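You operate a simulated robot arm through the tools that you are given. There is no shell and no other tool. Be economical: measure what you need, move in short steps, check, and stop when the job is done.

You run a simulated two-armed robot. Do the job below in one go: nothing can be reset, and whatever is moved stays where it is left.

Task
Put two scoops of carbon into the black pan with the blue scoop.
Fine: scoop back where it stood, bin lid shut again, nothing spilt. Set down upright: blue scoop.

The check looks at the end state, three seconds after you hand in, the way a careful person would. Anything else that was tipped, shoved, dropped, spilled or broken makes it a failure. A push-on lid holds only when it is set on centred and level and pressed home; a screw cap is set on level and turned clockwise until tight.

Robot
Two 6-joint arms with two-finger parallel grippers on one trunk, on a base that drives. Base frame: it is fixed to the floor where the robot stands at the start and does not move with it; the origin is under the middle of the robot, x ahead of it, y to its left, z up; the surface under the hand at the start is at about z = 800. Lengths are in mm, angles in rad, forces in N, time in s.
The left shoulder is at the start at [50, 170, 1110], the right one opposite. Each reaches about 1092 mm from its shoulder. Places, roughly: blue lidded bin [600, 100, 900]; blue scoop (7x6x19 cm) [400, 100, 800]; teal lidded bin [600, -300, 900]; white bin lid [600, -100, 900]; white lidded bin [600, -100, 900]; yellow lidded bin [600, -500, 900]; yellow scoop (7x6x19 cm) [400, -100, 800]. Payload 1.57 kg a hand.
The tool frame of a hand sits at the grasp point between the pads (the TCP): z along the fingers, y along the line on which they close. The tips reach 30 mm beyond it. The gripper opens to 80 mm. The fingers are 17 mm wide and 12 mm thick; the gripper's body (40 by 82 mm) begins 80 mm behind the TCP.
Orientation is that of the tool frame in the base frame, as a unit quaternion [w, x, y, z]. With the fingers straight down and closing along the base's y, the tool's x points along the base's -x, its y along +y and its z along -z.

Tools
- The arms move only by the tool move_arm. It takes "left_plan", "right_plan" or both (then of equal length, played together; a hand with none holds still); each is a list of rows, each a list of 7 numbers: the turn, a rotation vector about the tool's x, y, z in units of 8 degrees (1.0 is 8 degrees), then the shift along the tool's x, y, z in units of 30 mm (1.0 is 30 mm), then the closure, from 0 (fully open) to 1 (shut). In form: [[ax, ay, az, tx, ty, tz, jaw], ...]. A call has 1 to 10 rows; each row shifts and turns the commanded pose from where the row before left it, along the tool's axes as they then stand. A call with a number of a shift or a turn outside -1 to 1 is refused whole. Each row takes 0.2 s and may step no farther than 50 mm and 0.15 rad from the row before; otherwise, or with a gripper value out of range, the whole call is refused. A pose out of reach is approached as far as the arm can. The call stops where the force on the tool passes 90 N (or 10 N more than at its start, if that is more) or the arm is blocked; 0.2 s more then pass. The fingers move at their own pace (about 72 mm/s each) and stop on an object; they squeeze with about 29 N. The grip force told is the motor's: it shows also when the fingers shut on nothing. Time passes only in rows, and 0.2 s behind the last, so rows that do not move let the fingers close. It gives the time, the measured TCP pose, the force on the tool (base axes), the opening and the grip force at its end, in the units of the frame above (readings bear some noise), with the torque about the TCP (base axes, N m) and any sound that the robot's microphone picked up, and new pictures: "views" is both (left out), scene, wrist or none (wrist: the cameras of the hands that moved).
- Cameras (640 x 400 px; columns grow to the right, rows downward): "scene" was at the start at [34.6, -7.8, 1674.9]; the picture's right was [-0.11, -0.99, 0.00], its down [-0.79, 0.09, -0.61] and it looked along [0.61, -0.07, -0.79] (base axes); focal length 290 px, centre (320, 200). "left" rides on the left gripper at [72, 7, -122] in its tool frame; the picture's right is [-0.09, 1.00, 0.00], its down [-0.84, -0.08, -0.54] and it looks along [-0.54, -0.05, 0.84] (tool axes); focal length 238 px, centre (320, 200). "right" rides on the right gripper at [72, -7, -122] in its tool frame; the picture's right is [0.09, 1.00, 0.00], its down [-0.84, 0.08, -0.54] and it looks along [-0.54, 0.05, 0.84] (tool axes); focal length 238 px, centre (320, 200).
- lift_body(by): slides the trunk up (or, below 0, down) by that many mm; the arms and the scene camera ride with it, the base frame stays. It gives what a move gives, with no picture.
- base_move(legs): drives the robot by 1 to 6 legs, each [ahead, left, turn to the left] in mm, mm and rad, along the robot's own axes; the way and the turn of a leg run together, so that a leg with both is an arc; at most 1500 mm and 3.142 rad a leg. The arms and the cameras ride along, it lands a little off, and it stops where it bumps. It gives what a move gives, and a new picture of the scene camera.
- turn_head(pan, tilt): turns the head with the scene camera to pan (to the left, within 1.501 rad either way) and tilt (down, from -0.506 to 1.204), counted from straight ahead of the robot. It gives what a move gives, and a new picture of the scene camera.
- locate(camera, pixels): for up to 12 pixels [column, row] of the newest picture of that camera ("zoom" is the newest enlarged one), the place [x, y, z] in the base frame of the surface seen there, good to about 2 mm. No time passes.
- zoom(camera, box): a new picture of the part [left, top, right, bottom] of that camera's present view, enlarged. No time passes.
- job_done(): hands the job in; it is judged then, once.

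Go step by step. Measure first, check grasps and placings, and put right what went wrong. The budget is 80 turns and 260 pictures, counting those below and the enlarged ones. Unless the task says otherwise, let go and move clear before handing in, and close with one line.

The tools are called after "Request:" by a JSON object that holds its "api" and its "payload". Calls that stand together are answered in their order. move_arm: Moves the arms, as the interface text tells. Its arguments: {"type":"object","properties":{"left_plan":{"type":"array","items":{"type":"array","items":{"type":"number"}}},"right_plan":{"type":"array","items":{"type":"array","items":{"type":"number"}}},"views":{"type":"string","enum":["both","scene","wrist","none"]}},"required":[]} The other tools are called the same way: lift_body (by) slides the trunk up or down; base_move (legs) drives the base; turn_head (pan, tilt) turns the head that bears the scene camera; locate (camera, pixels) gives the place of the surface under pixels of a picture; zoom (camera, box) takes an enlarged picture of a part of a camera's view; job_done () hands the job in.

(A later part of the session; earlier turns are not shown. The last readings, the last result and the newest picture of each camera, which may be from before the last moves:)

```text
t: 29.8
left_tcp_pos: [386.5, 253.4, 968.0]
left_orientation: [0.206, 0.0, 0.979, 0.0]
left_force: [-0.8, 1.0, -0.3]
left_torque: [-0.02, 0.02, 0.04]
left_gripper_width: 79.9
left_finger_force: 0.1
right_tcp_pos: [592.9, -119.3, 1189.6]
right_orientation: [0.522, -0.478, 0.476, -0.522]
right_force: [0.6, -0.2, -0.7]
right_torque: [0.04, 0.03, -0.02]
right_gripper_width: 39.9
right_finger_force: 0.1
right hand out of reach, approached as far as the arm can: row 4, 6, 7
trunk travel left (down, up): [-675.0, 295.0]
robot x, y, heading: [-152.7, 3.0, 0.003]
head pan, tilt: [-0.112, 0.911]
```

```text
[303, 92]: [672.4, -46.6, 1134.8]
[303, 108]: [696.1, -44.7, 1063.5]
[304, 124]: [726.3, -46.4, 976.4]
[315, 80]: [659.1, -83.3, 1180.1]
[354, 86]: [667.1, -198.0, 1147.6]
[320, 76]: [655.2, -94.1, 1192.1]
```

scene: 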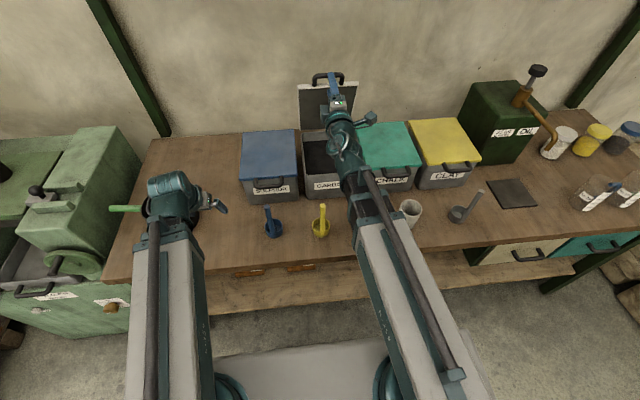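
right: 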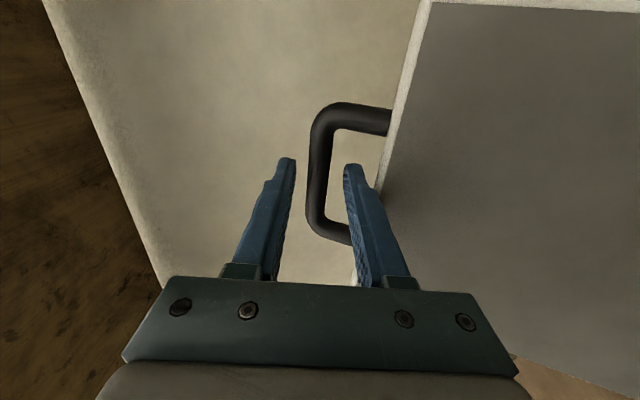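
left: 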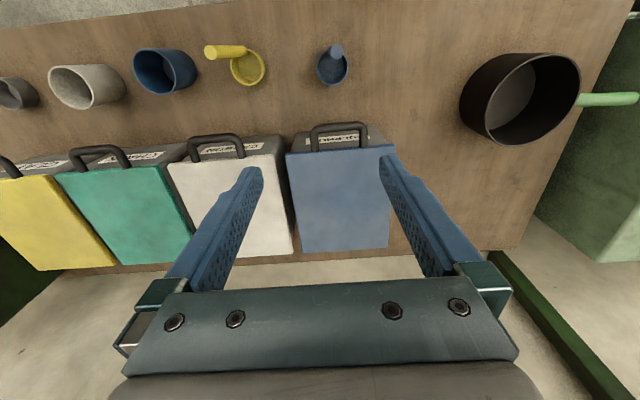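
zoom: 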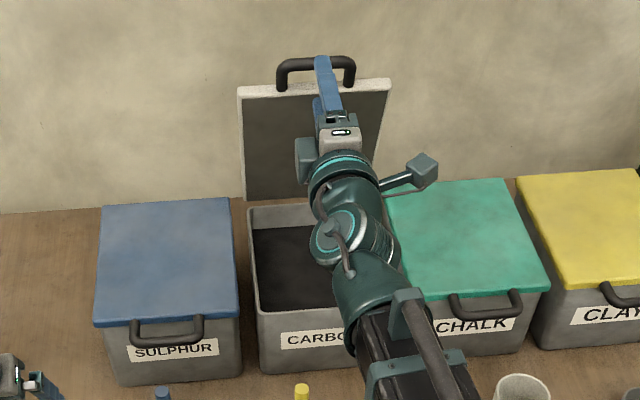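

The lid now leans forward at ~71°, either dragged or slowly falling. I wait a moment with the hand still and measure again.

Request:
{"api": "move_arm", "payload": {"right_plan": [[0, 0, 0, 0, 0, 0, 0.5], [0, 0, 0, 0, 0, 0, 0.5]], "views": "both"}}

Request:
{"api": "locate", "payload": {"camera": "scene", "pixels": [[303, 92], [303, 108], [304, 124]]}}

```text
t: 30.4
left_tcp_pos: [386.9, 253.3, 969.1]
left_orientation: [0.206, 0.0, 0.979, -0.001]
left_force: [0.2, -0.6, -0.2]
left_torque: [0.02, -0.02, 0.03]
left_gripper_width: 80.0
left_finger_force: 0.0
right_tcp_pos: [593.8, -118.7, 1189.9]
right_orientation: [-0.521, 0.477, -0.477, 0.522]
right_force: [1.1, 0.1, -0.6]
right_torque: [0.0, 0.0, 0.0]
right_gripper_width: 39.7
right_finger_force: 0.0
trunk travel left (down, up): [-675.0, 295.0]
robot x, y, heading: [-149.9, -1.9, 0.001]
head pan, tilt: [-0.112, 0.911]
```

scene: 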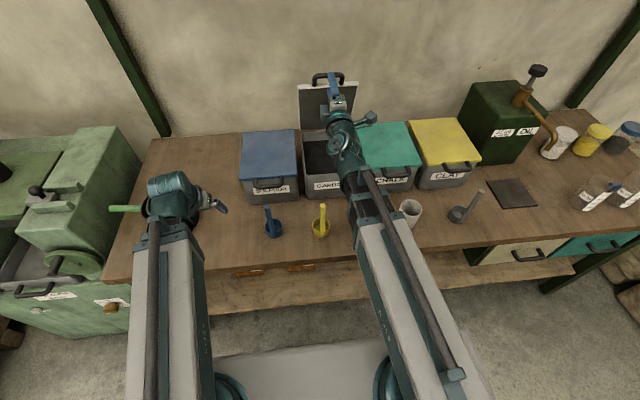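
right: 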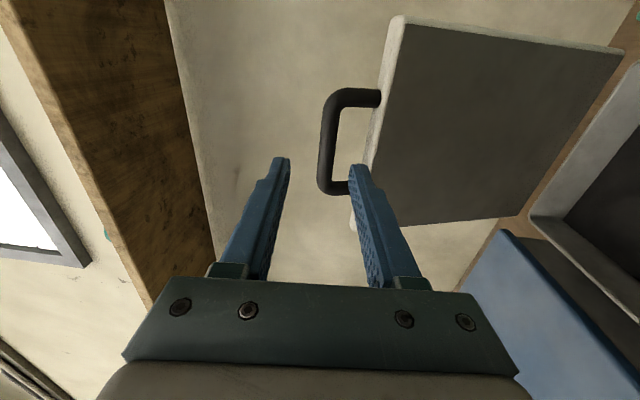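

```text
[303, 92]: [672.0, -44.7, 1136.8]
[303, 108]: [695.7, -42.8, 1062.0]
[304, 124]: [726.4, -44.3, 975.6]
```

The lid holds still at ~71° without load, so it was dragged and its hinge has friction. I'll push it back with shut fingers against its underside below the edge.

Request:
{"api": "move_arm", "payload": {"right_plan": [[-0.9, 0, 0, 0, 0.9, 0, 1], [-0.9, 0, 0, 0, 0.9, 0, 1], [0, 0, 0, 0, 0, 1, 1], [0, 0, 0, 0, 0, 1, 1], [0, 0, 0, 0, 0, 1, 1], [0, 0, 0, 0, 0, 1, 1], [0, 0, 0, 0, 0, 1, 1], [0, 0, 0, 0, 0, 0.5, 1]], "views": "scene"}}

Request:
{"api": "zoom", "payload": {"camera": "scene", "box": [250, 30, 410, 190]}}

```text
t: 32.2
left_tcp_pos: [387.0, 253.5, 969.0]
left_orientation: [0.207, 0.0, 0.978, 0.0]
left_force: [0.1, -0.2, 0.3]
left_torque: [0.0, 0.01, 0.0]
left_gripper_width: 80.0
left_finger_force: 0.0
right_tcp_pos: [758.7, -122.8, 1133.8]
right_orientation: [-0.459, 0.54, -0.538, 0.457]
right_force: [0.7, 0.1, 0.1]
right_torque: [0.03, -0.03, 0.02]
right_gripper_width: 0.0
right_finger_force: 21.5
right hand out of reach, approached as far as the arm can: row 1, 2, 3, 4, 5, 6, 7
trunk travel left (down, up): [-675.0, 295.0]
robot x, y, heading: [-149.5, -3.3, 0.002]
head pan, tilt: [-0.112, 0.911]
```

scene: 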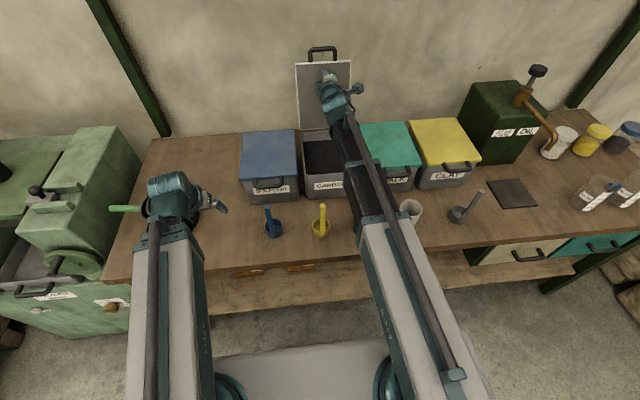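

```text
2.50 times, centred on (330, 110) of scene
```

zoom: 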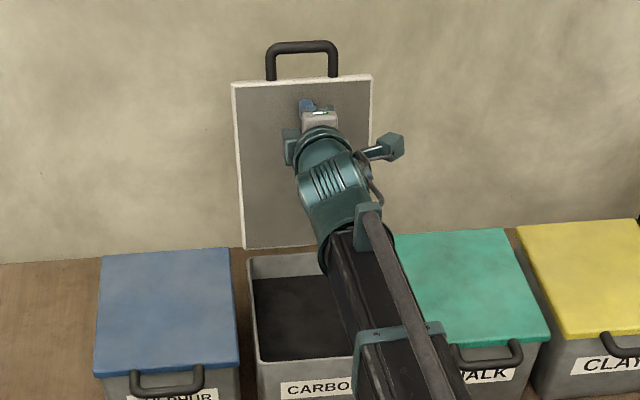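

The lid is back past vertical. I withdraw the right hand and park it to the right, then verify.

Request:
{"api": "move_arm", "payload": {"right_plan": [[0, 0, 0, 0, 0, -1, 1], [0, 0, 0, 0, 0, -1, 1], [0, 0, 0, 0, 0, -1, 1], [0, 0, 0, 0, 0, -1, 1], [0, 0, 0, 0, 0, -1, 1], [0, 0, 0, 0.5, 0, -1, 1], [0, 0, 0, 1, 0, -1, 1], [0, 0, 0, 1, 0, -1, 1], [0, 0, 0, 1, 0, -1, 1], [0, 0, 0, 1, 0, 0, 1]], "views": "none"}}

Request:
{"api": "move_arm", "payload": {"right_plan": [[0, 0, 0, 1, 0, 0, 1], [0, 0, 0, 1, 0, 0, 1], [0, 0, 0, 1, 0, 0, 1], [0, 0, 0, 1, 0, 0, 1], [0, 0, 0, 1, 0, 0, 1], [0, 0, 0, 1, 0, 0, 1]], "views": "scene"}}

Request:
{"api": "zoom", "payload": {"camera": "scene", "box": [230, 40, 390, 240]}}

Request:
{"api": "zoom", "payload": {"camera": "scene", "box": [250, 190, 350, 250]}}

```text
t: 34.4
left_tcp_pos: [387.1, 253.9, 968.4]
left_orientation: [0.206, 0.0, 0.979, -0.001]
left_force: [-0.6, 0.5, -0.1]
left_torque: [0.0, 0.0, 0.03]
left_gripper_width: 80.2
left_finger_force: 0.1
right_tcp_pos: [518.7, -262.3, 1135.1]
right_orientation: [0.459, -0.538, 0.539, -0.458]
right_force: [-0.3, 0.7, 0.2]
right_torque: [0.0, 0.01, -0.01]
right_gripper_width: 0.0
right_finger_force: 21.5
right hand out of reach, approached as far as the arm can: row 2, 3, 4, 5, 6, 7, 8, 9
trunk travel left (down, up): [-675.0, 295.0]
robot x, y, heading: [-151.4, -0.4, 0.001]
head pan, tilt: [-0.112, 0.911]
```

```text
t: 35.8
left_tcp_pos: [387.6, 253.7, 968.2]
left_orientation: [0.206, 0.0, 0.979, -0.001]
left_force: [-0.1, 0.0, -0.7]
left_torque: [0.0, 0.02, -0.02]
left_gripper_width: 80.1
left_finger_force: 0.1
right_tcp_pos: [519.4, -443.5, 1134.3]
right_orientation: [-0.458, 0.539, -0.538, 0.458]
right_force: [0.2, -0.7, 0.8]
right_torque: [-0.01, 0.02, 0.0]
right_gripper_width: 0.0
right_finger_force: 21.1
trunk travel left (down, up): [-675.0, 295.0]
robot x, y, heading: [-151.6, 2.4, 0.002]
head pan, tilt: [-0.112, 0.911]
```

scene: 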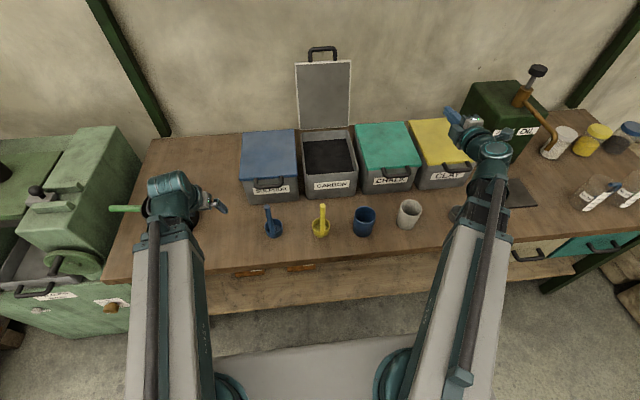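

```text
2.00 times, centred on (310, 140) of scene
```

zoom: 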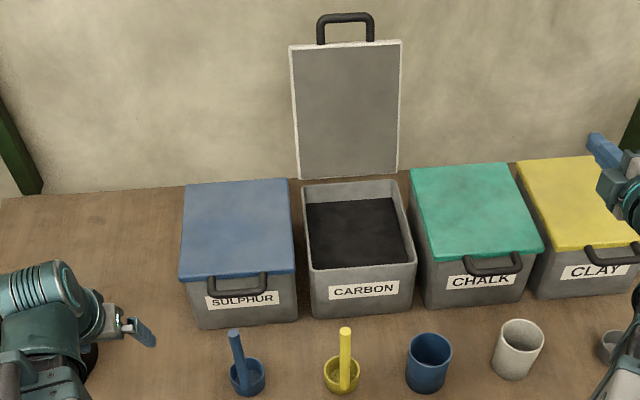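

```text
6.40 times, centred on (300, 220) of scene
```

zoom: 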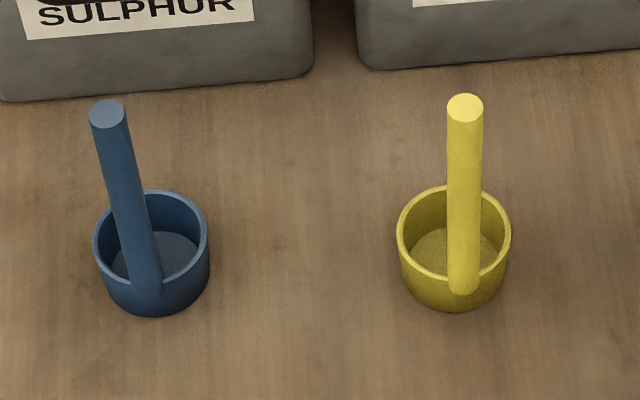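

The lid stands open on its own, with the carbon surface visible. I measure the blue scoop precisely.

Request:
{"api": "locate", "payload": {"camera": "zoom", "pixels": [[107, 112], [92, 112], [122, 112], [120, 180], [132, 230], [147, 285], [150, 312], [95, 245], [208, 245], [155, 192], [180, 265], [180, 190]]}}

```text
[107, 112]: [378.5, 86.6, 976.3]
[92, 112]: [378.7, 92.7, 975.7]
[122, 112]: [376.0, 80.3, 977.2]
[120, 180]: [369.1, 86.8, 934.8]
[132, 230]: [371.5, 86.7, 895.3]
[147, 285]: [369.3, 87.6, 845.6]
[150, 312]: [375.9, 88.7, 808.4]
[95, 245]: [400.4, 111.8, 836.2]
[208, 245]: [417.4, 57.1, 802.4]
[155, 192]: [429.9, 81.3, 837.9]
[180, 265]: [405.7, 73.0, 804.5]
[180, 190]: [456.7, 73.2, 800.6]
```

The scoop's handle is vertical, axis at (378,87), top z 976, ~17 mm thick, and the cup is on its +x side. I raise the trunk 80, straighten the left hand and move over it.

Request:
{"api": "lift_body", "payload": {"by": 80}}

Request:
{"api": "move_arm", "payload": {"left_plan": [[0, 1, 0, 0, 0, 0, 0], [0, 1, 0, 0, 0, 0, 0], [0, 0.98, 0, 0, 0, 0, 0], [0, 0, 0, 0.3, -1, 0, 0], [0, 0, 0, 0, -1, 0, 0], [0, 0, 0, 0, -1, 0, 0], [0, 0, 0, 0, -1, 0, 0], [0, 0, 0, 0, -1, 0, 0], [0, 0, 0, 0, -0.53, 0, 0.3]], "views": "wrist"}}

```text
t: 37.0
left_tcp_pos: [387.5, 254.4, 1049.4]
left_orientation: [0.207, 0.0, 0.978, 0.0]
left_force: [-0.5, -0.8, 0.2]
left_torque: [-0.01, 0.0, 0.01]
left_gripper_width: 79.9
left_finger_force: 0.0
right_tcp_pos: [521.0, -442.4, 1214.7]
right_orientation: [-0.458, 0.538, -0.538, 0.459]
right_force: [-0.4, -0.5, -0.4]
right_torque: [-0.01, -0.02, 0.0]
right_gripper_width: 0.0
right_finger_force: 21.0
trunk travel left (down, up): [-755.0, 215.0]
robot x, y, heading: [-150.6, 1.1, -0.002]
head pan, tilt: [-0.112, 0.911]
```

```text
t: 39.0
left_tcp_pos: [377.7, 87.0, 1029.4]
left_orientation: [0.0, 0.0, 1.0, -0.001]
left_force: [-0.4, 0.2, 0.0]
left_torque: [0.02, -0.03, -0.02]
left_gripper_width: 56.0
left_finger_force: 0.1
left hand out of reach, approached as far as the arm can: row 1, 2
right_tcp_pos: [519.4, -443.3, 1214.9]
right_orientation: [0.458, -0.538, 0.539, -0.459]
right_force: [-0.3, 0.1, -0.1]
right_torque: [0.03, 0.01, 0.0]
right_gripper_width: 0.0
right_finger_force: 20.5
trunk travel left (down, up): [-755.0, 215.0]
robot x, y, heading: [-151.9, 0.6, 0.001]
head pan, tilt: [-0.112, 0.911]
```

left: 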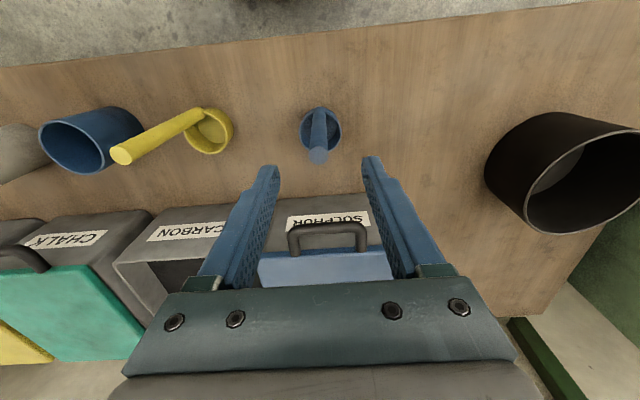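

The hand is right over the handle. I lower 75 mm and close.

Request:
{"api": "lift_body", "payload": {"by": -76}}

Request:
{"api": "move_arm", "payload": {"left_plan": [[0, 0, 0, 0, 0, 0, 0.5], [0, 0, 0, 0, 0, 0, 1], [0, 0, 0, 0, 0, 0, 1], [0, 0, 0, 0, 0, 0, 1]], "views": "both"}}

```text
t: 40.1
left_tcp_pos: [377.7, 87.2, 953.6]
left_orientation: [0.0, 0.0, 1.0, -0.001]
left_force: [0.9, -0.1, 0.9]
left_torque: [-0.03, -0.02, -0.04]
left_gripper_width: 56.0
left_finger_force: 0.1
right_tcp_pos: [519.2, -442.9, 1138.3]
right_orientation: [-0.458, 0.539, -0.539, 0.458]
right_force: [0.6, 0.7, -0.3]
right_torque: [0.0, 0.03, -0.02]
right_gripper_width: 0.0
right_finger_force: 20.8
trunk travel left (down, up): [-679.0, 291.0]
robot x, y, heading: [-150.0, -3.7, 0.001]
head pan, tilt: [-0.112, 0.911]
```

```text
t: 41.1
left_tcp_pos: [376.9, 87.8, 954.5]
left_orientation: [0.0, -0.001, 1.0, 0.0]
left_force: [0.6, -0.1, -0.5]
left_torque: [0.02, 0.04, -0.01]
left_gripper_width: 15.4
left_finger_force: 29.2
right_tcp_pos: [520.2, -443.0, 1138.7]
right_orientation: [0.458, -0.539, 0.539, -0.458]
right_force: [0.8, -0.2, -0.5]
right_torque: [0.01, 0.0, 0.04]
right_gripper_width: 0.0
right_finger_force: 21.3
trunk travel left (down, up): [-679.0, 291.0]
robot x, y, heading: [-152.6, 1.1, 0.003]
head pan, tilt: [-0.112, 0.911]
```

scene: 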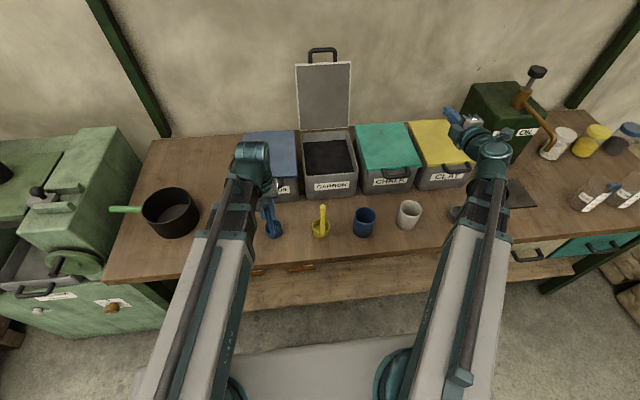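
left: 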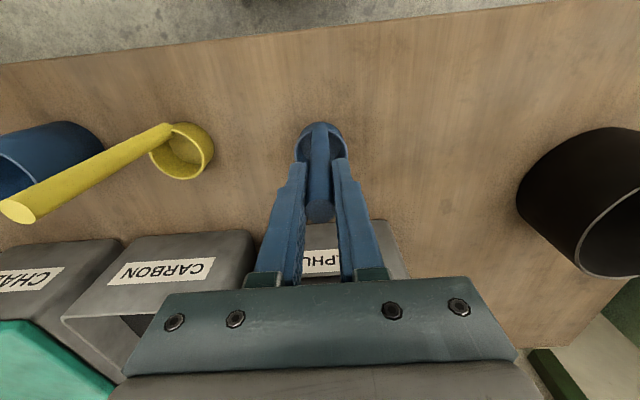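

The scoop is gripped (15.4 mm). I lift 200 mm and carry it over the carbon bin.

Request:
{"api": "lift_body", "payload": {"by": 200}}

Request:
{"api": "move_arm", "payload": {"left_plan": [[0, 0, 0, -0.5, -0.4, 0, 1], [0, 0, 0, -0.9, -0.8, 0, 1], [0, 0, 0, -0.9, -0.8, 0, 1], [0, 0, 0, -0.9, -0.8, 0, 1], [0, 0, 0, -0.9, -0.8, 0, 1], [0, 0, 0, -0.9, -0.8, 0, 1], [0, 0, 0, -0.9, -0.8, 0, 1], [0, 0, 0, -0.9, -0.8, 0, 1], [0, 0, 0, -0.8, -0.8, 0, 1]], "views": "both"}}

```text
t: 43.3
left_tcp_pos: [378.2, 88.4, 1153.4]
left_orientation: [0.0, 0.0, 1.0, -0.001]
left_force: [0.5, -0.4, -2.0]
left_torque: [-0.01, 0.06, -0.02]
left_gripper_width: 15.7
left_finger_force: 28.9
right_tcp_pos: [519.3, -442.6, 1338.1]
right_orientation: [-0.458, 0.538, -0.538, 0.458]
right_force: [-0.2, -0.3, 0.0]
right_torque: [-0.01, -0.01, 0.02]
right_gripper_width: 0.0
right_finger_force: 21.3
trunk travel left (down, up): [-879.0, 91.0]
robot x, y, heading: [-151.3, -0.2, 0.001]
head pan, tilt: [-0.112, 0.911]
```

```text
t: 45.3
left_tcp_pos: [607.4, -117.1, 1153.1]
left_orientation: [0.0, 0.0, 1.0, -0.001]
left_force: [0.0, 0.3, -1.3]
left_torque: [0.01, 0.03, -0.01]
left_gripper_width: 15.5
left_finger_force: 28.6
right_tcp_pos: [521.1, -442.5, 1337.5]
right_orientation: [-0.458, 0.539, -0.538, 0.458]
right_force: [-0.1, -1.1, 0.2]
right_torque: [0.01, 0.03, 0.02]
right_gripper_width: 0.3
right_finger_force: 21.2
trunk travel left (down, up): [-879.0, 91.0]
robot x, y, heading: [-148.9, 1.0, 0.0]
head pan, tilt: [-0.112, 0.911]
```

scene: 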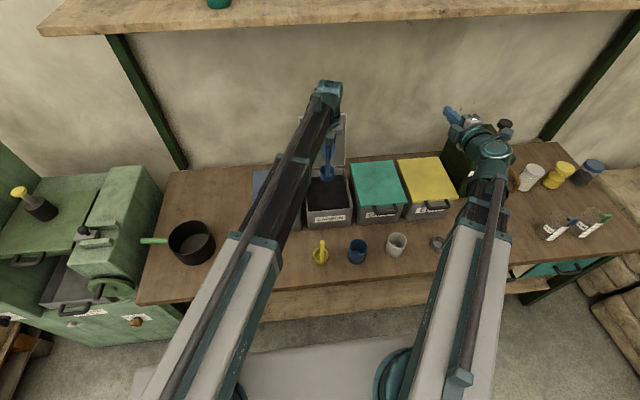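
left: 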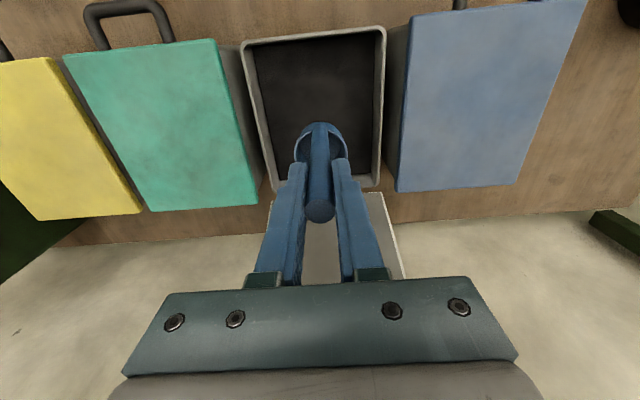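

The scoop hangs over the bin. I plunge the cup under the surface (892) in two steps, watching the force.

Request:
{"api": "lift_body", "payload": {"by": -120}}

Request:
{"api": "lift_body", "payload": {"by": -40}}

Request:
{"api": "zoom", "payload": {"camera": "left", "box": [220, 20, 420, 220]}}

```text
t: 46.8
left_tcp_pos: [606.0, -117.4, 1033.6]
left_orientation: [0.0, 0.0, 1.0, -0.001]
left_force: [-0.2, 0.4, -1.0]
left_torque: [-0.03, 0.07, -0.02]
left_gripper_width: 15.6
left_finger_force: 29.5
right_tcp_pos: [520.2, -442.8, 1217.9]
right_orientation: [-0.459, 0.539, -0.538, 0.457]
right_force: [0.2, -0.2, 0.1]
right_torque: [0.01, 0.02, 0.01]
right_gripper_width: 0.1
right_finger_force: 21.4
trunk travel left (down, up): [-759.0, 211.0]
robot x, y, heading: [-152.5, 3.3, 0.003]
head pan, tilt: [-0.112, 0.911]
```

```text
t: 47.6
left_tcp_pos: [605.6, -116.4, 993.3]
left_orientation: [-0.001, 0.0, 1.0, -0.001]
left_force: [-0.1, -1.0, -1.0]
left_torque: [-0.01, 0.06, 0.0]
left_gripper_width: 15.6
left_finger_force: 29.4
right_tcp_pos: [519.5, -442.8, 1177.3]
right_orientation: [0.458, -0.538, 0.538, -0.459]
right_force: [0.1, 0.3, 1.0]
right_torque: [0.03, 0.0, -0.02]
right_gripper_width: 0.0
right_finger_force: 21.2
trunk travel left (down, up): [-719.0, 251.0]
robot x, y, heading: [-151.5, -3.5, 0.003]
head pan, tilt: [-0.112, 0.911]
```

```text
2.00 times, centred on (320, 120) of left
```

zoom: 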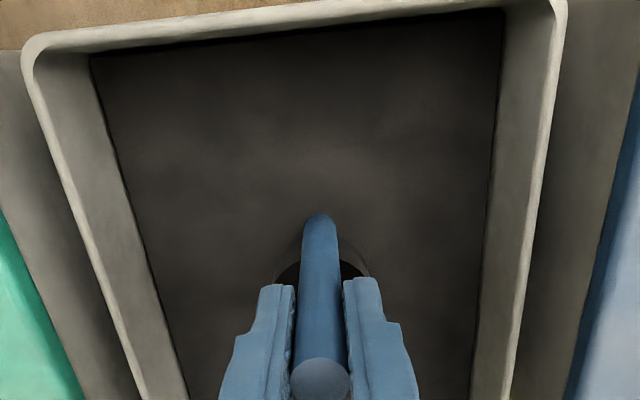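

There's no resistance and the cup is submerged. I sweep it forward 45 mm, then lift to see whether it filled.

Request:
{"api": "move_arm", "payload": {"left_plan": [[0, 0, 0, -0.5, 0, 0, 1], [0, 0, 0, -0.5, 0, 0, 1], [0, 0, 0, -0.5, 0, 0, 1]], "views": "none"}}

Request:
{"api": "lift_body", "payload": {"by": 100}}

Request:
{"api": "zoom", "payload": {"camera": "left", "box": [220, 20, 420, 220]}}

Request:
{"api": "zoom", "payload": {"camera": "scene", "box": [290, 130, 370, 210]}}

```text
t: 48.4
left_tcp_pos: [651.4, -115.9, 993.8]
left_orientation: [0.001, 0.0, 1.0, -0.001]
left_force: [-0.6, -0.9, -2.9]
left_torque: [0.03, 0.04, 0.0]
left_gripper_width: 15.5
left_finger_force: 28.7
right_tcp_pos: [520.6, -442.9, 1178.1]
right_orientation: [-0.458, 0.538, -0.538, 0.459]
right_force: [-0.3, -0.6, 0.2]
right_torque: [0.01, 0.01, -0.01]
right_gripper_width: 0.2
right_finger_force: 21.9
trunk travel left (down, up): [-719.0, 251.0]
robot x, y, heading: [-153.3, -0.7, 0.0]
head pan, tilt: [-0.112, 0.911]
```

```text
t: 49.8
left_tcp_pos: [652.5, -116.6, 1092.7]
left_orientation: [0.0, 0.0, 1.0, -0.001]
left_force: [-0.3, -0.5, -1.5]
left_torque: [0.0, 0.02, -0.01]
left_gripper_width: 15.5
left_finger_force: 29.0
right_tcp_pos: [520.7, -442.2, 1277.8]
right_orientation: [-0.458, 0.539, -0.538, 0.458]
right_force: [0.4, -0.8, 0.3]
right_torque: [-0.03, 0.0, 0.01]
right_gripper_width: 0.0
right_finger_force: 21.0
trunk travel left (down, up): [-819.0, 151.0]
robot x, y, heading: [-150.2, 1.9, 0.003]
head pan, tilt: [-0.112, 0.911]
```

```text
2.00 times, centred on (320, 120) of left
```

zoom: 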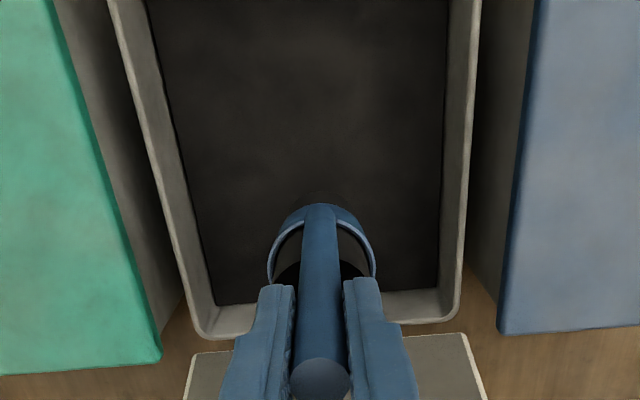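

```text
5.00 times, centred on (330, 170) of scene
```

zoom: 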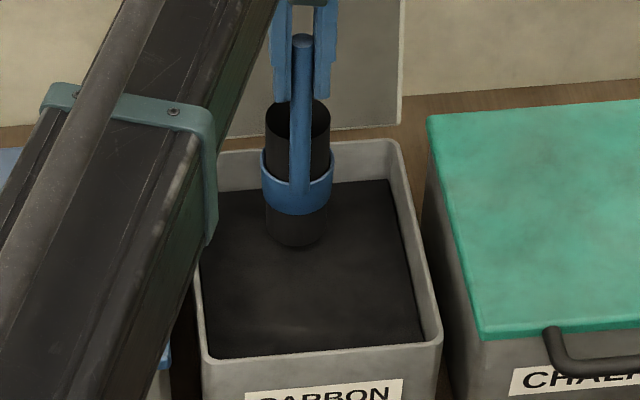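

A dark cylinder appears around the cup. I wait briefly and look again with both cameras.

Request:
{"api": "move_arm", "payload": {"left_plan": [[0, 0, 0, 0, 0, 0, 1], [0, 0, 0, 0, 0, 0, 1], [0, 0, 0, 0, 0, 0, 1]], "views": "both"}}

Request:
{"api": "zoom", "payload": {"camera": "left", "box": [270, 100, 370, 180]}}

Request:
{"api": "zoom", "payload": {"camera": "scene", "box": [305, 135, 355, 185]}}

```text
t: 50.6
left_tcp_pos: [651.0, -116.1, 1094.0]
left_orientation: [0.0, -0.001, 1.0, -0.001]
left_force: [-0.3, -0.2, -1.2]
left_torque: [-0.02, 0.06, -0.03]
left_gripper_width: 15.5
left_finger_force: 28.7
right_tcp_pos: [520.3, -442.2, 1279.0]
right_orientation: [0.458, -0.538, 0.539, -0.458]
right_force: [0.1, -0.5, -0.2]
right_torque: [-0.05, 0.01, 0.02]
right_gripper_width: 0.2
right_finger_force: 21.5
trunk travel left (down, up): [-819.0, 151.0]
robot x, y, heading: [-152.1, 2.6, 0.004]
head pan, tilt: [-0.112, 0.911]
```

scene: 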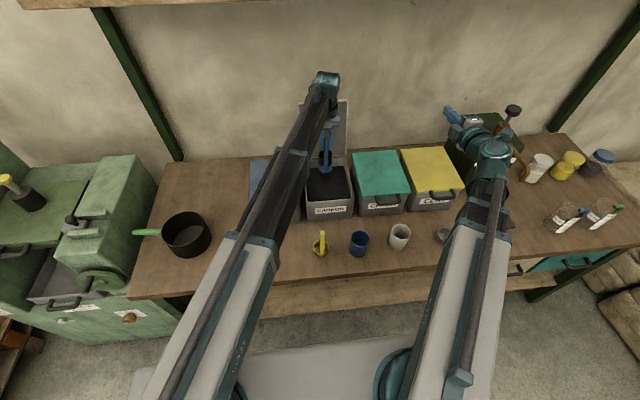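
left: 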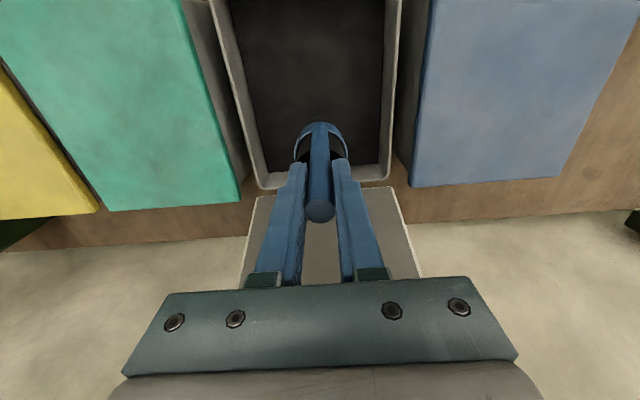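

```text
5.00 times, centred on (320, 140) of left
```

zoom: 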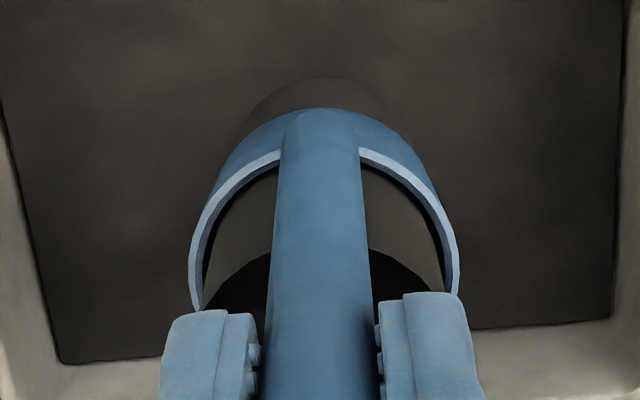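

```text
8.00 times, centred on (330, 160) of scene
```

zoom: 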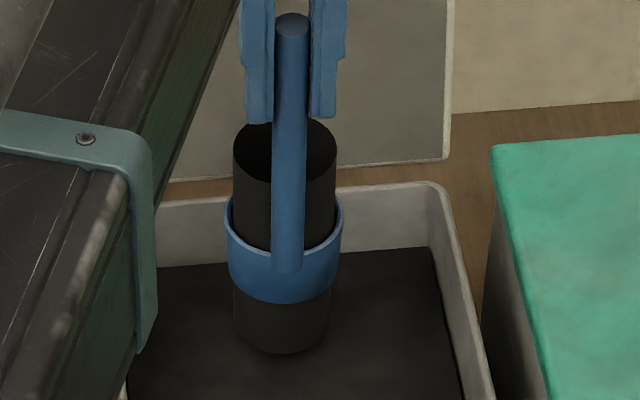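

The fill shows as a dark body inside the cup, so it holds carbon. I lift higher to carry it, and measure the pan.

Request:
{"api": "lift_body", "payload": {"by": 70}}

Request:
{"api": "zoom", "payload": {"camera": "scene", "box": [120, 190, 240, 280]}}

```text
t: 51.6
left_tcp_pos: [652.2, -116.3, 1163.1]
left_orientation: [-0.001, 0.0, 1.0, -0.001]
left_force: [0.7, 0.1, -2.1]
left_torque: [0.01, 0.04, -0.01]
left_gripper_width: 15.5
left_finger_force: 29.0
right_tcp_pos: [521.1, -441.8, 1348.7]
right_orientation: [0.458, -0.538, 0.539, -0.459]
right_force: [-0.1, -0.9, 0.1]
right_torque: [0.0, -0.02, 0.03]
right_gripper_width: 0.0
right_finger_force: 21.4
trunk travel left (down, up): [-889.0, 81.0]
robot x, y, heading: [-151.6, -1.7, 0.002]
head pan, tilt: [-0.112, 0.911]
```

```text
4.44 times, centred on (180, 235) of scene
```

zoom: 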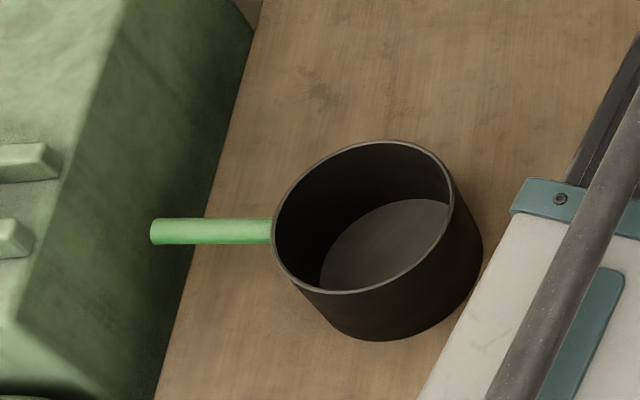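

Request:
{"api": "locate", "payload": {"camera": "zoom", "pixels": [[273, 232], [452, 200], [390, 142], [330, 292], [400, 272], [380, 230], [160, 232], [300, 180], [448, 235]]}}

Request:
{"api": "zoom", "payload": {"camera": "scene", "box": [290, 120, 370, 200]}}

```text
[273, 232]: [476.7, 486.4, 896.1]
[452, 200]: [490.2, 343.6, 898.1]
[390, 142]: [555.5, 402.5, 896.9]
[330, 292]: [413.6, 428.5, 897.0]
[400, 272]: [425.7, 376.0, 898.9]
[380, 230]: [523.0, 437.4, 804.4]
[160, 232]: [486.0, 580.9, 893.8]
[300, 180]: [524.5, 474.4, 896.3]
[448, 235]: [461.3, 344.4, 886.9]
```

```text
5.00 times, centred on (330, 160) of scene
```

zoom: 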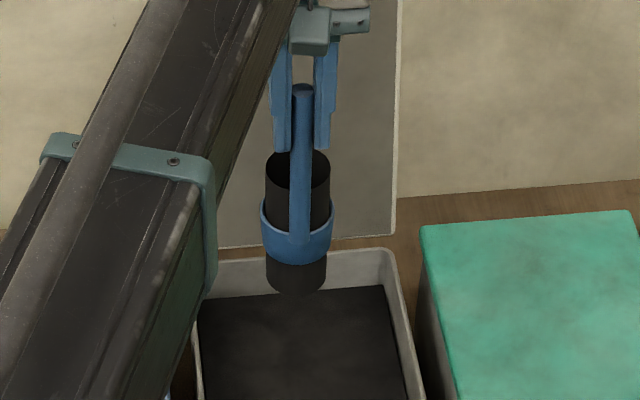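

The pan centre is at (484,415), rim z 897, radius 72. I carry the scoop level over the pan.

Request:
{"api": "move_arm", "payload": {"left_plan": [[0, 0, 0, 0.3, 0.4, 0, 1], [0, 0, 0, 0.4, 0.8, 0, 1], [0, 0, 0, 0.4, 0.9, 0, 1], [0, 0, 0, 0.4, 0.9, 0, 1], [0, 0, 0, 0.4, 0.9, 0, 1], [0, 0, 0, 0.4, 0.9, 0, 1], [0, 0, 0, 0.4, 0.9, 0, 1], [0, 0, 0, 0.4, 0.9, 0, 1], [0, 0, 0, 0.4, 0.9, 0, 1], [0, 0, 0, 0.4, 0.9, 0, 1]], "views": "none"}}

Request:
{"api": "move_arm", "payload": {"left_plan": [[0, 0, 0, 0.3, 0.9, 0, 1], [0, 0, 0, 0.3, 0.9, 0, 1], [0, 0, 0, 0.3, 0.9, 0, 1], [0, 0, 0, 0.3, 0.9, 0, 1], [0, 0, 0, 0.3, 0.9, 0, 1], [0, 0, 0, 0.3, 0.9, 0, 1], [0, 0, 0, 0.3, 0.9, 0, 1], [0, 0, 0, 0.2, 0.8, 0, 1], [0, 0, 0, 0.2, 0.7, 0, 1], [0, 0, 0, 0, 0.5, 0, 1]], "views": "both"}}

```text
t: 53.8
left_tcp_pos: [533.4, 136.5, 1163.7]
left_orientation: [0.0, 0.001, 1.0, 0.0]
left_force: [0.5, 0.7, -1.7]
left_torque: [0.05, 0.06, -0.03]
left_gripper_width: 15.4
left_finger_force: 28.4
right_tcp_pos: [519.5, -441.1, 1349.0]
right_orientation: [0.458, -0.538, 0.539, -0.458]
right_force: [0.8, -0.1, -0.2]
right_torque: [0.0, 0.03, -0.02]
right_gripper_width: 0.0
right_finger_force: 20.6
trunk travel left (down, up): [-889.0, 81.0]
robot x, y, heading: [-149.7, 2.3, 0.004]
head pan, tilt: [-0.112, 0.911]
```

```text
t: 56.0
left_tcp_pos: [459.7, 384.3, 1163.5]
left_orientation: [0.0, 0.001, 1.0, -0.002]
left_force: [0.6, 0.2, -1.5]
left_torque: [-0.03, 0.04, 0.01]
left_gripper_width: 15.5
left_finger_force: 28.8
right_tcp_pos: [520.4, -442.0, 1348.3]
right_orientation: [-0.458, 0.539, -0.538, 0.459]
right_force: [0.4, 0.6, -0.3]
right_torque: [0.02, 0.04, 0.0]
right_gripper_width: 0.1
right_finger_force: 21.6
trunk travel left (down, up): [-889.0, 81.0]
robot x, y, heading: [-150.3, 5.1, 0.003]
head pan, tilt: [-0.112, 0.911]
```

scene: 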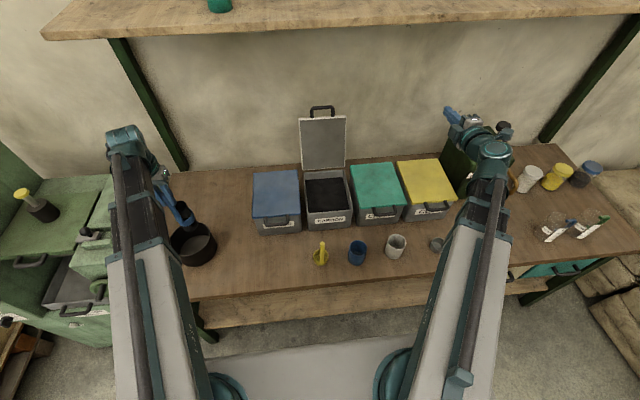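
left: 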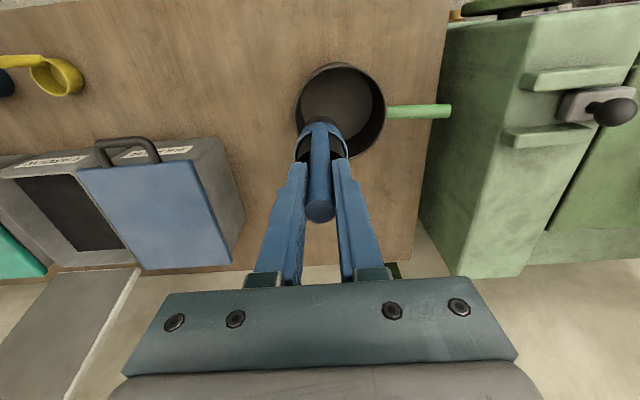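

The cup is over the pan (484,384). I begin tilting toward the pan interior, up to ~48°, keeping the mouth over the pan.

Request:
{"api": "move_arm", "payload": {"left_plan": [[-1, 0, 0, 0, 0, -0.07, 1], [-1, 0, 0, 0, 0.04, -0.21, 1], [-1, 0, 0, 0, -0.36, -0.5, 1], [-1, 0, 0, 0, -0.2, -0.65, 1], [-1, 0, 0, 0, 0, -0.74, 1], [-1, 0, 0, 0, 0.21, -0.78, 1]], "views": "both"}}

```text
t: 57.4
left_tcp_pos: [460.6, 335.8, 1237.6]
left_orientation: [0.001, 0.0, 0.913, 0.407]
left_force: [0.3, 0.1, -1.1]
left_torque: [-0.13, 0.03, -0.02]
left_gripper_width: 15.4
left_finger_force: 29.1
right_tcp_pos: [519.9, -442.4, 1349.6]
right_orientation: [0.458, -0.538, 0.539, -0.458]
right_force: [0.4, 0.4, -0.5]
right_torque: [0.02, 0.02, -0.02]
right_gripper_width: 0.3
right_finger_force: 21.0
trunk travel left (down, up): [-889.0, 81.0]
robot x, y, heading: [-151.6, 2.0, 0.007]
head pan, tilt: [-0.112, 0.911]
```

scene: 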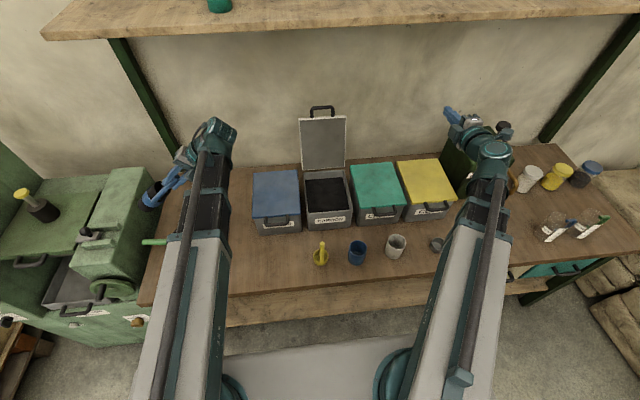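
left: 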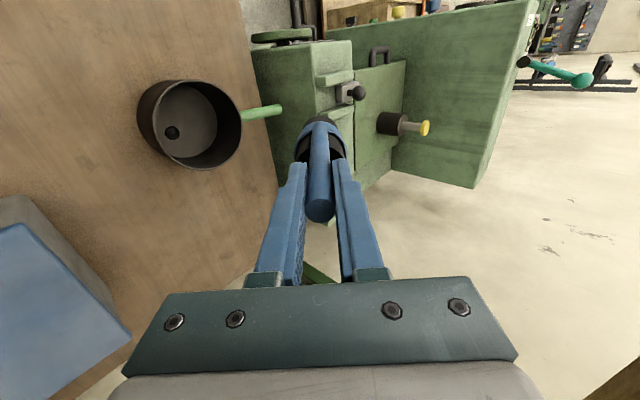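

Some carbon has already landed in the pan (dark spot at (172,132)). I lower the trunk to bring the cup nearer the pan, then check.

Request:
{"api": "locate", "payload": {"camera": "left", "pixels": [[172, 132], [190, 115]]}}

Request:
{"api": "lift_body", "payload": {"by": -190}}

Request:
{"api": "zoom", "payload": {"camera": "left", "box": [80, 20, 400, 220]}}

Request:
{"api": "zoom", "payload": {"camera": "scene", "box": [100, 100, 260, 240]}}

```text
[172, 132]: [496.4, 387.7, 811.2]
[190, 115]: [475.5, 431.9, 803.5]
```

```text
t: 59.5
left_tcp_pos: [460.0, 335.8, 1046.6]
left_orientation: [0.001, 0.0, 0.914, 0.405]
left_force: [0.2, -0.2, -2.5]
left_torque: [-0.16, 0.05, 0.02]
left_gripper_width: 15.6
left_finger_force: 29.3
right_tcp_pos: [520.3, -442.3, 1158.5]
right_orientation: [0.458, -0.538, 0.539, -0.458]
right_force: [0.0, 0.5, -0.5]
right_torque: [0.03, -0.01, -0.04]
right_gripper_width: 0.0
right_finger_force: 21.7
trunk travel left (down, up): [-699.0, 271.0]
robot x, y, heading: [-151.2, 0.0, -0.004]
head pan, tilt: [-0.112, 0.911]
```

```text
2.00 times, centred on (240, 120) of left
```

zoom: 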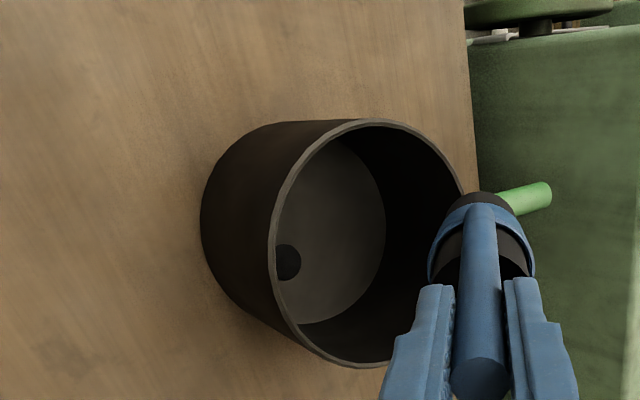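

```text
2.86 times, centred on (180, 170) of scene
```

zoom: 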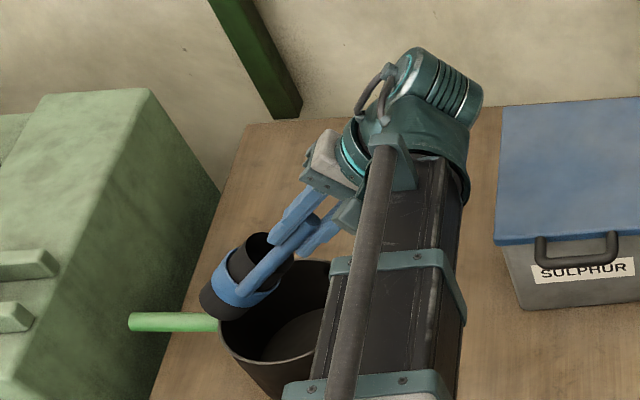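

One clump landed inside the pan. I continue tilting to pour out the rest.

Request:
{"api": "move_arm", "payload": {"left_plan": [[-1, 0, 0, 0, 0.43, -0.76, 1], [-1, 0, 0, 0, 0.63, -0.68, 1], [-1, 0, 0, 0, 0.8, -0.54, 1], [-1, 0, 0, 0, 0.93, -0.37, 1]], "views": "none"}}

Request:
{"api": "zoom", "payload": {"camera": "scene", "box": [100, 100, 260, 240]}}

Request:
{"api": "zoom", "payload": {"camera": "left", "box": [0, 0, 400, 250]}}

```text
t: 60.5
left_tcp_pos: [459.0, 313.2, 1157.3]
left_orientation: [0.0, -0.001, 0.765, 0.644]
left_force: [1.7, -0.1, 0.1]
left_torque: [0.03, -0.01, 0.01]
left_gripper_width: 0.2
left_finger_force: 21.3
right_tcp_pos: [519.5, -441.8, 1159.7]
right_orientation: [-0.458, 0.539, -0.539, 0.458]
right_force: [0.3, -0.6, -0.1]
right_torque: [-0.01, -0.02, -0.01]
right_gripper_width: 0.1
right_finger_force: 21.6
trunk travel left (down, up): [-699.0, 271.0]
robot x, y, heading: [-149.8, 1.0, -0.001]
head pan, tilt: [-0.112, 0.911]
```

```text
2.86 times, centred on (180, 170) of scene
```

zoom: 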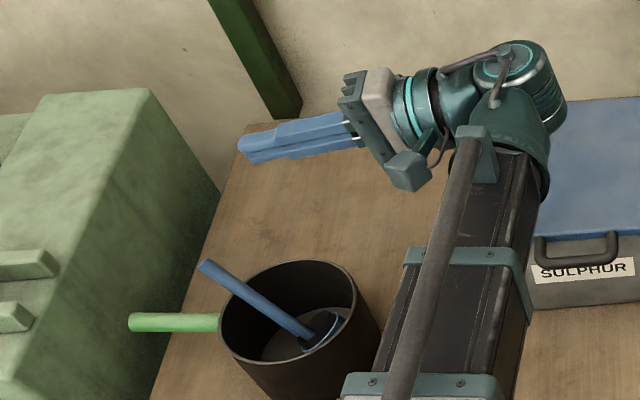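

```text
1.60 times, centred on (200, 125) of left
```

zoom: 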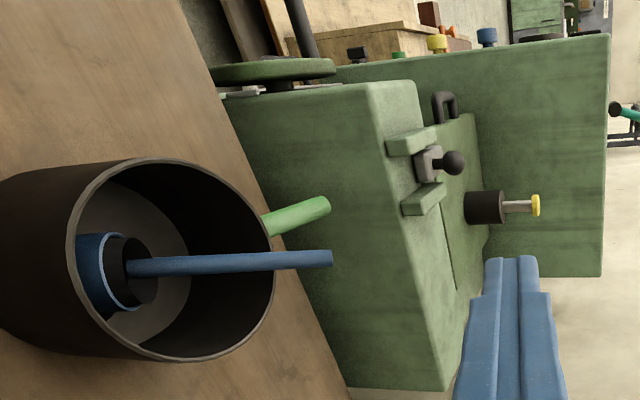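

The scoop slipped out while tilting (jaw 0.2 mm) and fell into the pan: cup on the pan floor, handle leaning over the far rim. I raise the trunk, return the hand upright and look into the pan.

Request:
{"api": "lift_body", "payload": {"by": 220}}

Request:
{"api": "move_arm", "payload": {"left_plan": [[1, 0, 0, 0.5, -0.9, 0.3, 0.5], [1, 0, 0, 0.5, -0.8, 0.5, 0.5], [1, 0, 0, 0.5, -0.6, 0.6, 0.5], [1, 0, 0, 0, -0.4, 0.7, 0.5], [1, 0, 0, 0, -0.2, 0.7, 0.5], [1, 0, 0, 0, 0.3, 0.7, 0.5], [1, 0, 0, 0, 0.4, 0.6, 0.5], [1, 0, 0, 0, 0.6, 0.5, 0.5], [1, 0, 0, 0, 0.6, 0.3, 0.5], [1, 0, 0, 0, 0.6, 0, 0.5]], "views": "both"}}

```text
t: 62.9
left_tcp_pos: [458.9, 314.5, 1375.9]
left_orientation: [-0.001, 0.0, 0.765, 0.644]
left_force: [0.5, 0.6, 0.1]
left_torque: [-0.01, 0.01, 0.03]
left_gripper_width: 0.0
left_finger_force: 21.4
right_tcp_pos: [519.3, -442.2, 1378.2]
right_orientation: [-0.458, 0.539, -0.538, 0.459]
right_force: [0.3, -0.7, 0.2]
right_torque: [0.02, -0.01, 0.02]
right_gripper_width: 0.0
right_finger_force: 21.1
trunk travel left (down, up): [-919.0, 51.0]
robot x, y, heading: [-153.2, 0.5, 0.001]
head pan, tilt: [-0.112, 0.911]
```

```text
t: 65.0
left_tcp_pos: [414.1, 457.5, 1194.1]
left_orientation: [0.0, 0.0, 1.0, 0.0]
left_force: [0.2, 0.2, 0.6]
left_torque: [0.03, 0.02, 0.0]
left_gripper_width: 39.9
left_finger_force: 0.0
left hand out of reach, approached as far as the arm can: row 3, 4, 6, 7, 8, 10
right_tcp_pos: [520.6, -442.0, 1379.9]
right_orientation: [0.458, -0.539, 0.539, -0.458]
right_force: [0.3, -0.1, 0.0]
right_torque: [0.02, 0.01, 0.02]
right_gripper_width: 0.0
right_finger_force: 22.0
trunk travel left (down, up): [-919.0, 51.0]
robot x, y, heading: [-153.6, -1.6, -0.002]
head pan, tilt: [-0.112, 0.911]
```

scene: 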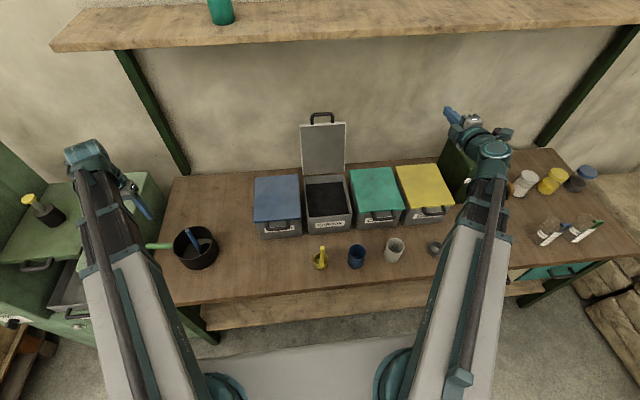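
left: 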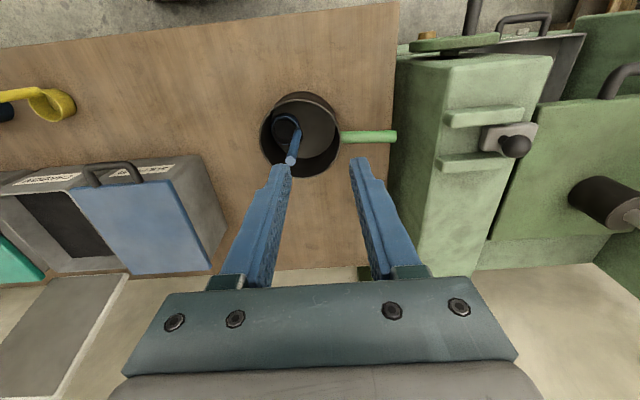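

Request:
{"api": "zoom", "payload": {"camera": "scene", "box": [160, 210, 230, 280]}}

Request:
{"api": "zoom", "payload": {"camera": "left", "box": [245, 80, 365, 190]}}

Request:
{"api": "locate", "payload": {"camera": "zoom", "pixels": [[245, 425], [258, 370], [280, 290], [205, 190], [240, 220], [160, 250], [200, 330], [300, 330], [280, 180], [400, 150], [240, 255]]}}

```text
5.71 times, centred on (195, 245) of scene
```

zoom: 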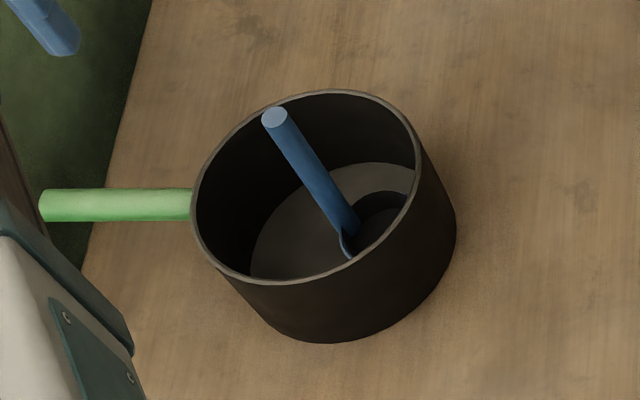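

```text
3.64 times, centred on (305, 135) of left
```

zoom: 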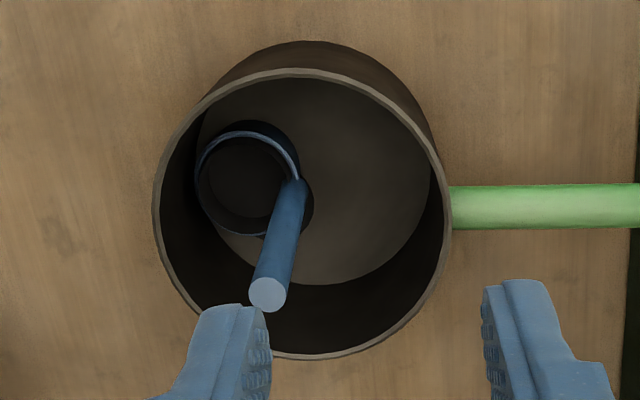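

```text
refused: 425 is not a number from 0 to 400
```

The scoop stands nearly upright in the pan, cup down. I measure its handle.

Request:
{"api": "locate", "payload": {"camera": "zoom", "pixels": [[267, 294], [255, 300], [279, 290], [275, 255], [282, 220], [292, 188], [245, 133], [199, 175], [298, 165], [245, 185], [155, 200], [448, 190]]}}

```text
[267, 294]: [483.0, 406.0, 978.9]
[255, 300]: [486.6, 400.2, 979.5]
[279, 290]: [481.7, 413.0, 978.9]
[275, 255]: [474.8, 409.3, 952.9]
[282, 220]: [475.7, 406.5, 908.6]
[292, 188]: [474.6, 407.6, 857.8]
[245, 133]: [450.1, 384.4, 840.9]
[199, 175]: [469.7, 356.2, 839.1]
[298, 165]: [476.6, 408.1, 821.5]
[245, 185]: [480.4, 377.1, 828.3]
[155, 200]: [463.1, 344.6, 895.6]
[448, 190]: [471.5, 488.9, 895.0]
```

The scoop is upright on the pan floor, with handle axis (482.5,406.5), top 979, and the cup now on its −y side still holding carbon. I'll regrasp it lower on the handle for a stronger hold; first I line up above it.

Request:
{"api": "move_arm", "payload": {"left_plan": [[0, 0, 0, -0.76, -0.56, 0, 0.45], [0, 0, 0, -0.76, -0.56, 0, 0.45], [0, 0, 0, -0.76, -0.56, 0, 0.45]], "views": "none"}}

Request:
{"api": "lift_body", "payload": {"by": -140}}

Request:
{"api": "zoom", "payload": {"camera": "left", "box": [220, 60, 420, 220]}}

```text
t: 65.8
left_tcp_pos: [484.4, 406.7, 1192.4]
left_orientation: [0.0, 0.0, 1.0, 0.001]
left_force: [-0.1, -0.3, 0.4]
left_torque: [-0.04, 0.02, 0.0]
left_gripper_width: 43.9
left_finger_force: 0.0
right_tcp_pos: [521.2, -442.4, 1377.6]
right_orientation: [-0.459, 0.539, -0.538, 0.458]
right_force: [-0.1, -0.3, -0.6]
right_torque: [0.0, -0.02, 0.01]
right_gripper_width: 0.1
right_finger_force: 21.1
trunk travel left (down, up): [-919.0, 51.0]
robot x, y, heading: [-153.0, 1.5, 0.002]
head pan, tilt: [-0.112, 0.911]
```

```text
t: 67.5
left_tcp_pos: [483.1, 406.2, 1054.0]
left_orientation: [0.001, 0.0, 1.0, 0.001]
left_force: [0.0, -0.6, 0.7]
left_torque: [0.02, 0.0, 0.01]
left_gripper_width: 44.0
left_finger_force: 0.1
right_tcp_pos: [519.7, -443.4, 1238.5]
right_orientation: [-0.458, 0.539, -0.538, 0.458]
right_force: [0.0, 0.3, 0.1]
right_torque: [-0.01, 0.02, 0.02]
right_gripper_width: 0.0
right_finger_force: 20.9
trunk travel left (down, up): [-779.0, 191.0]
robot x, y, heading: [-149.7, 1.9, 0.001]
head pan, tilt: [-0.112, 0.911]
```

```text
2.50 times, centred on (320, 140) of left
```

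zoom: 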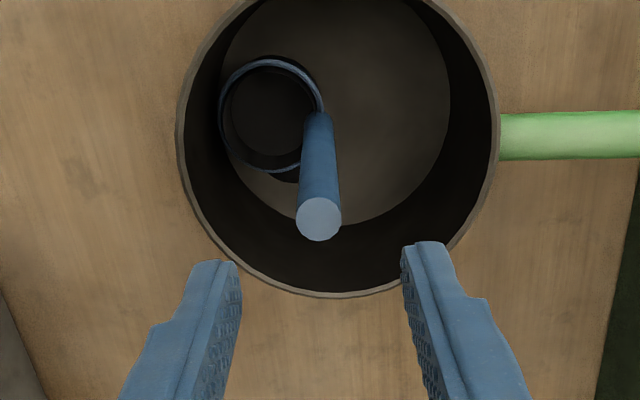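

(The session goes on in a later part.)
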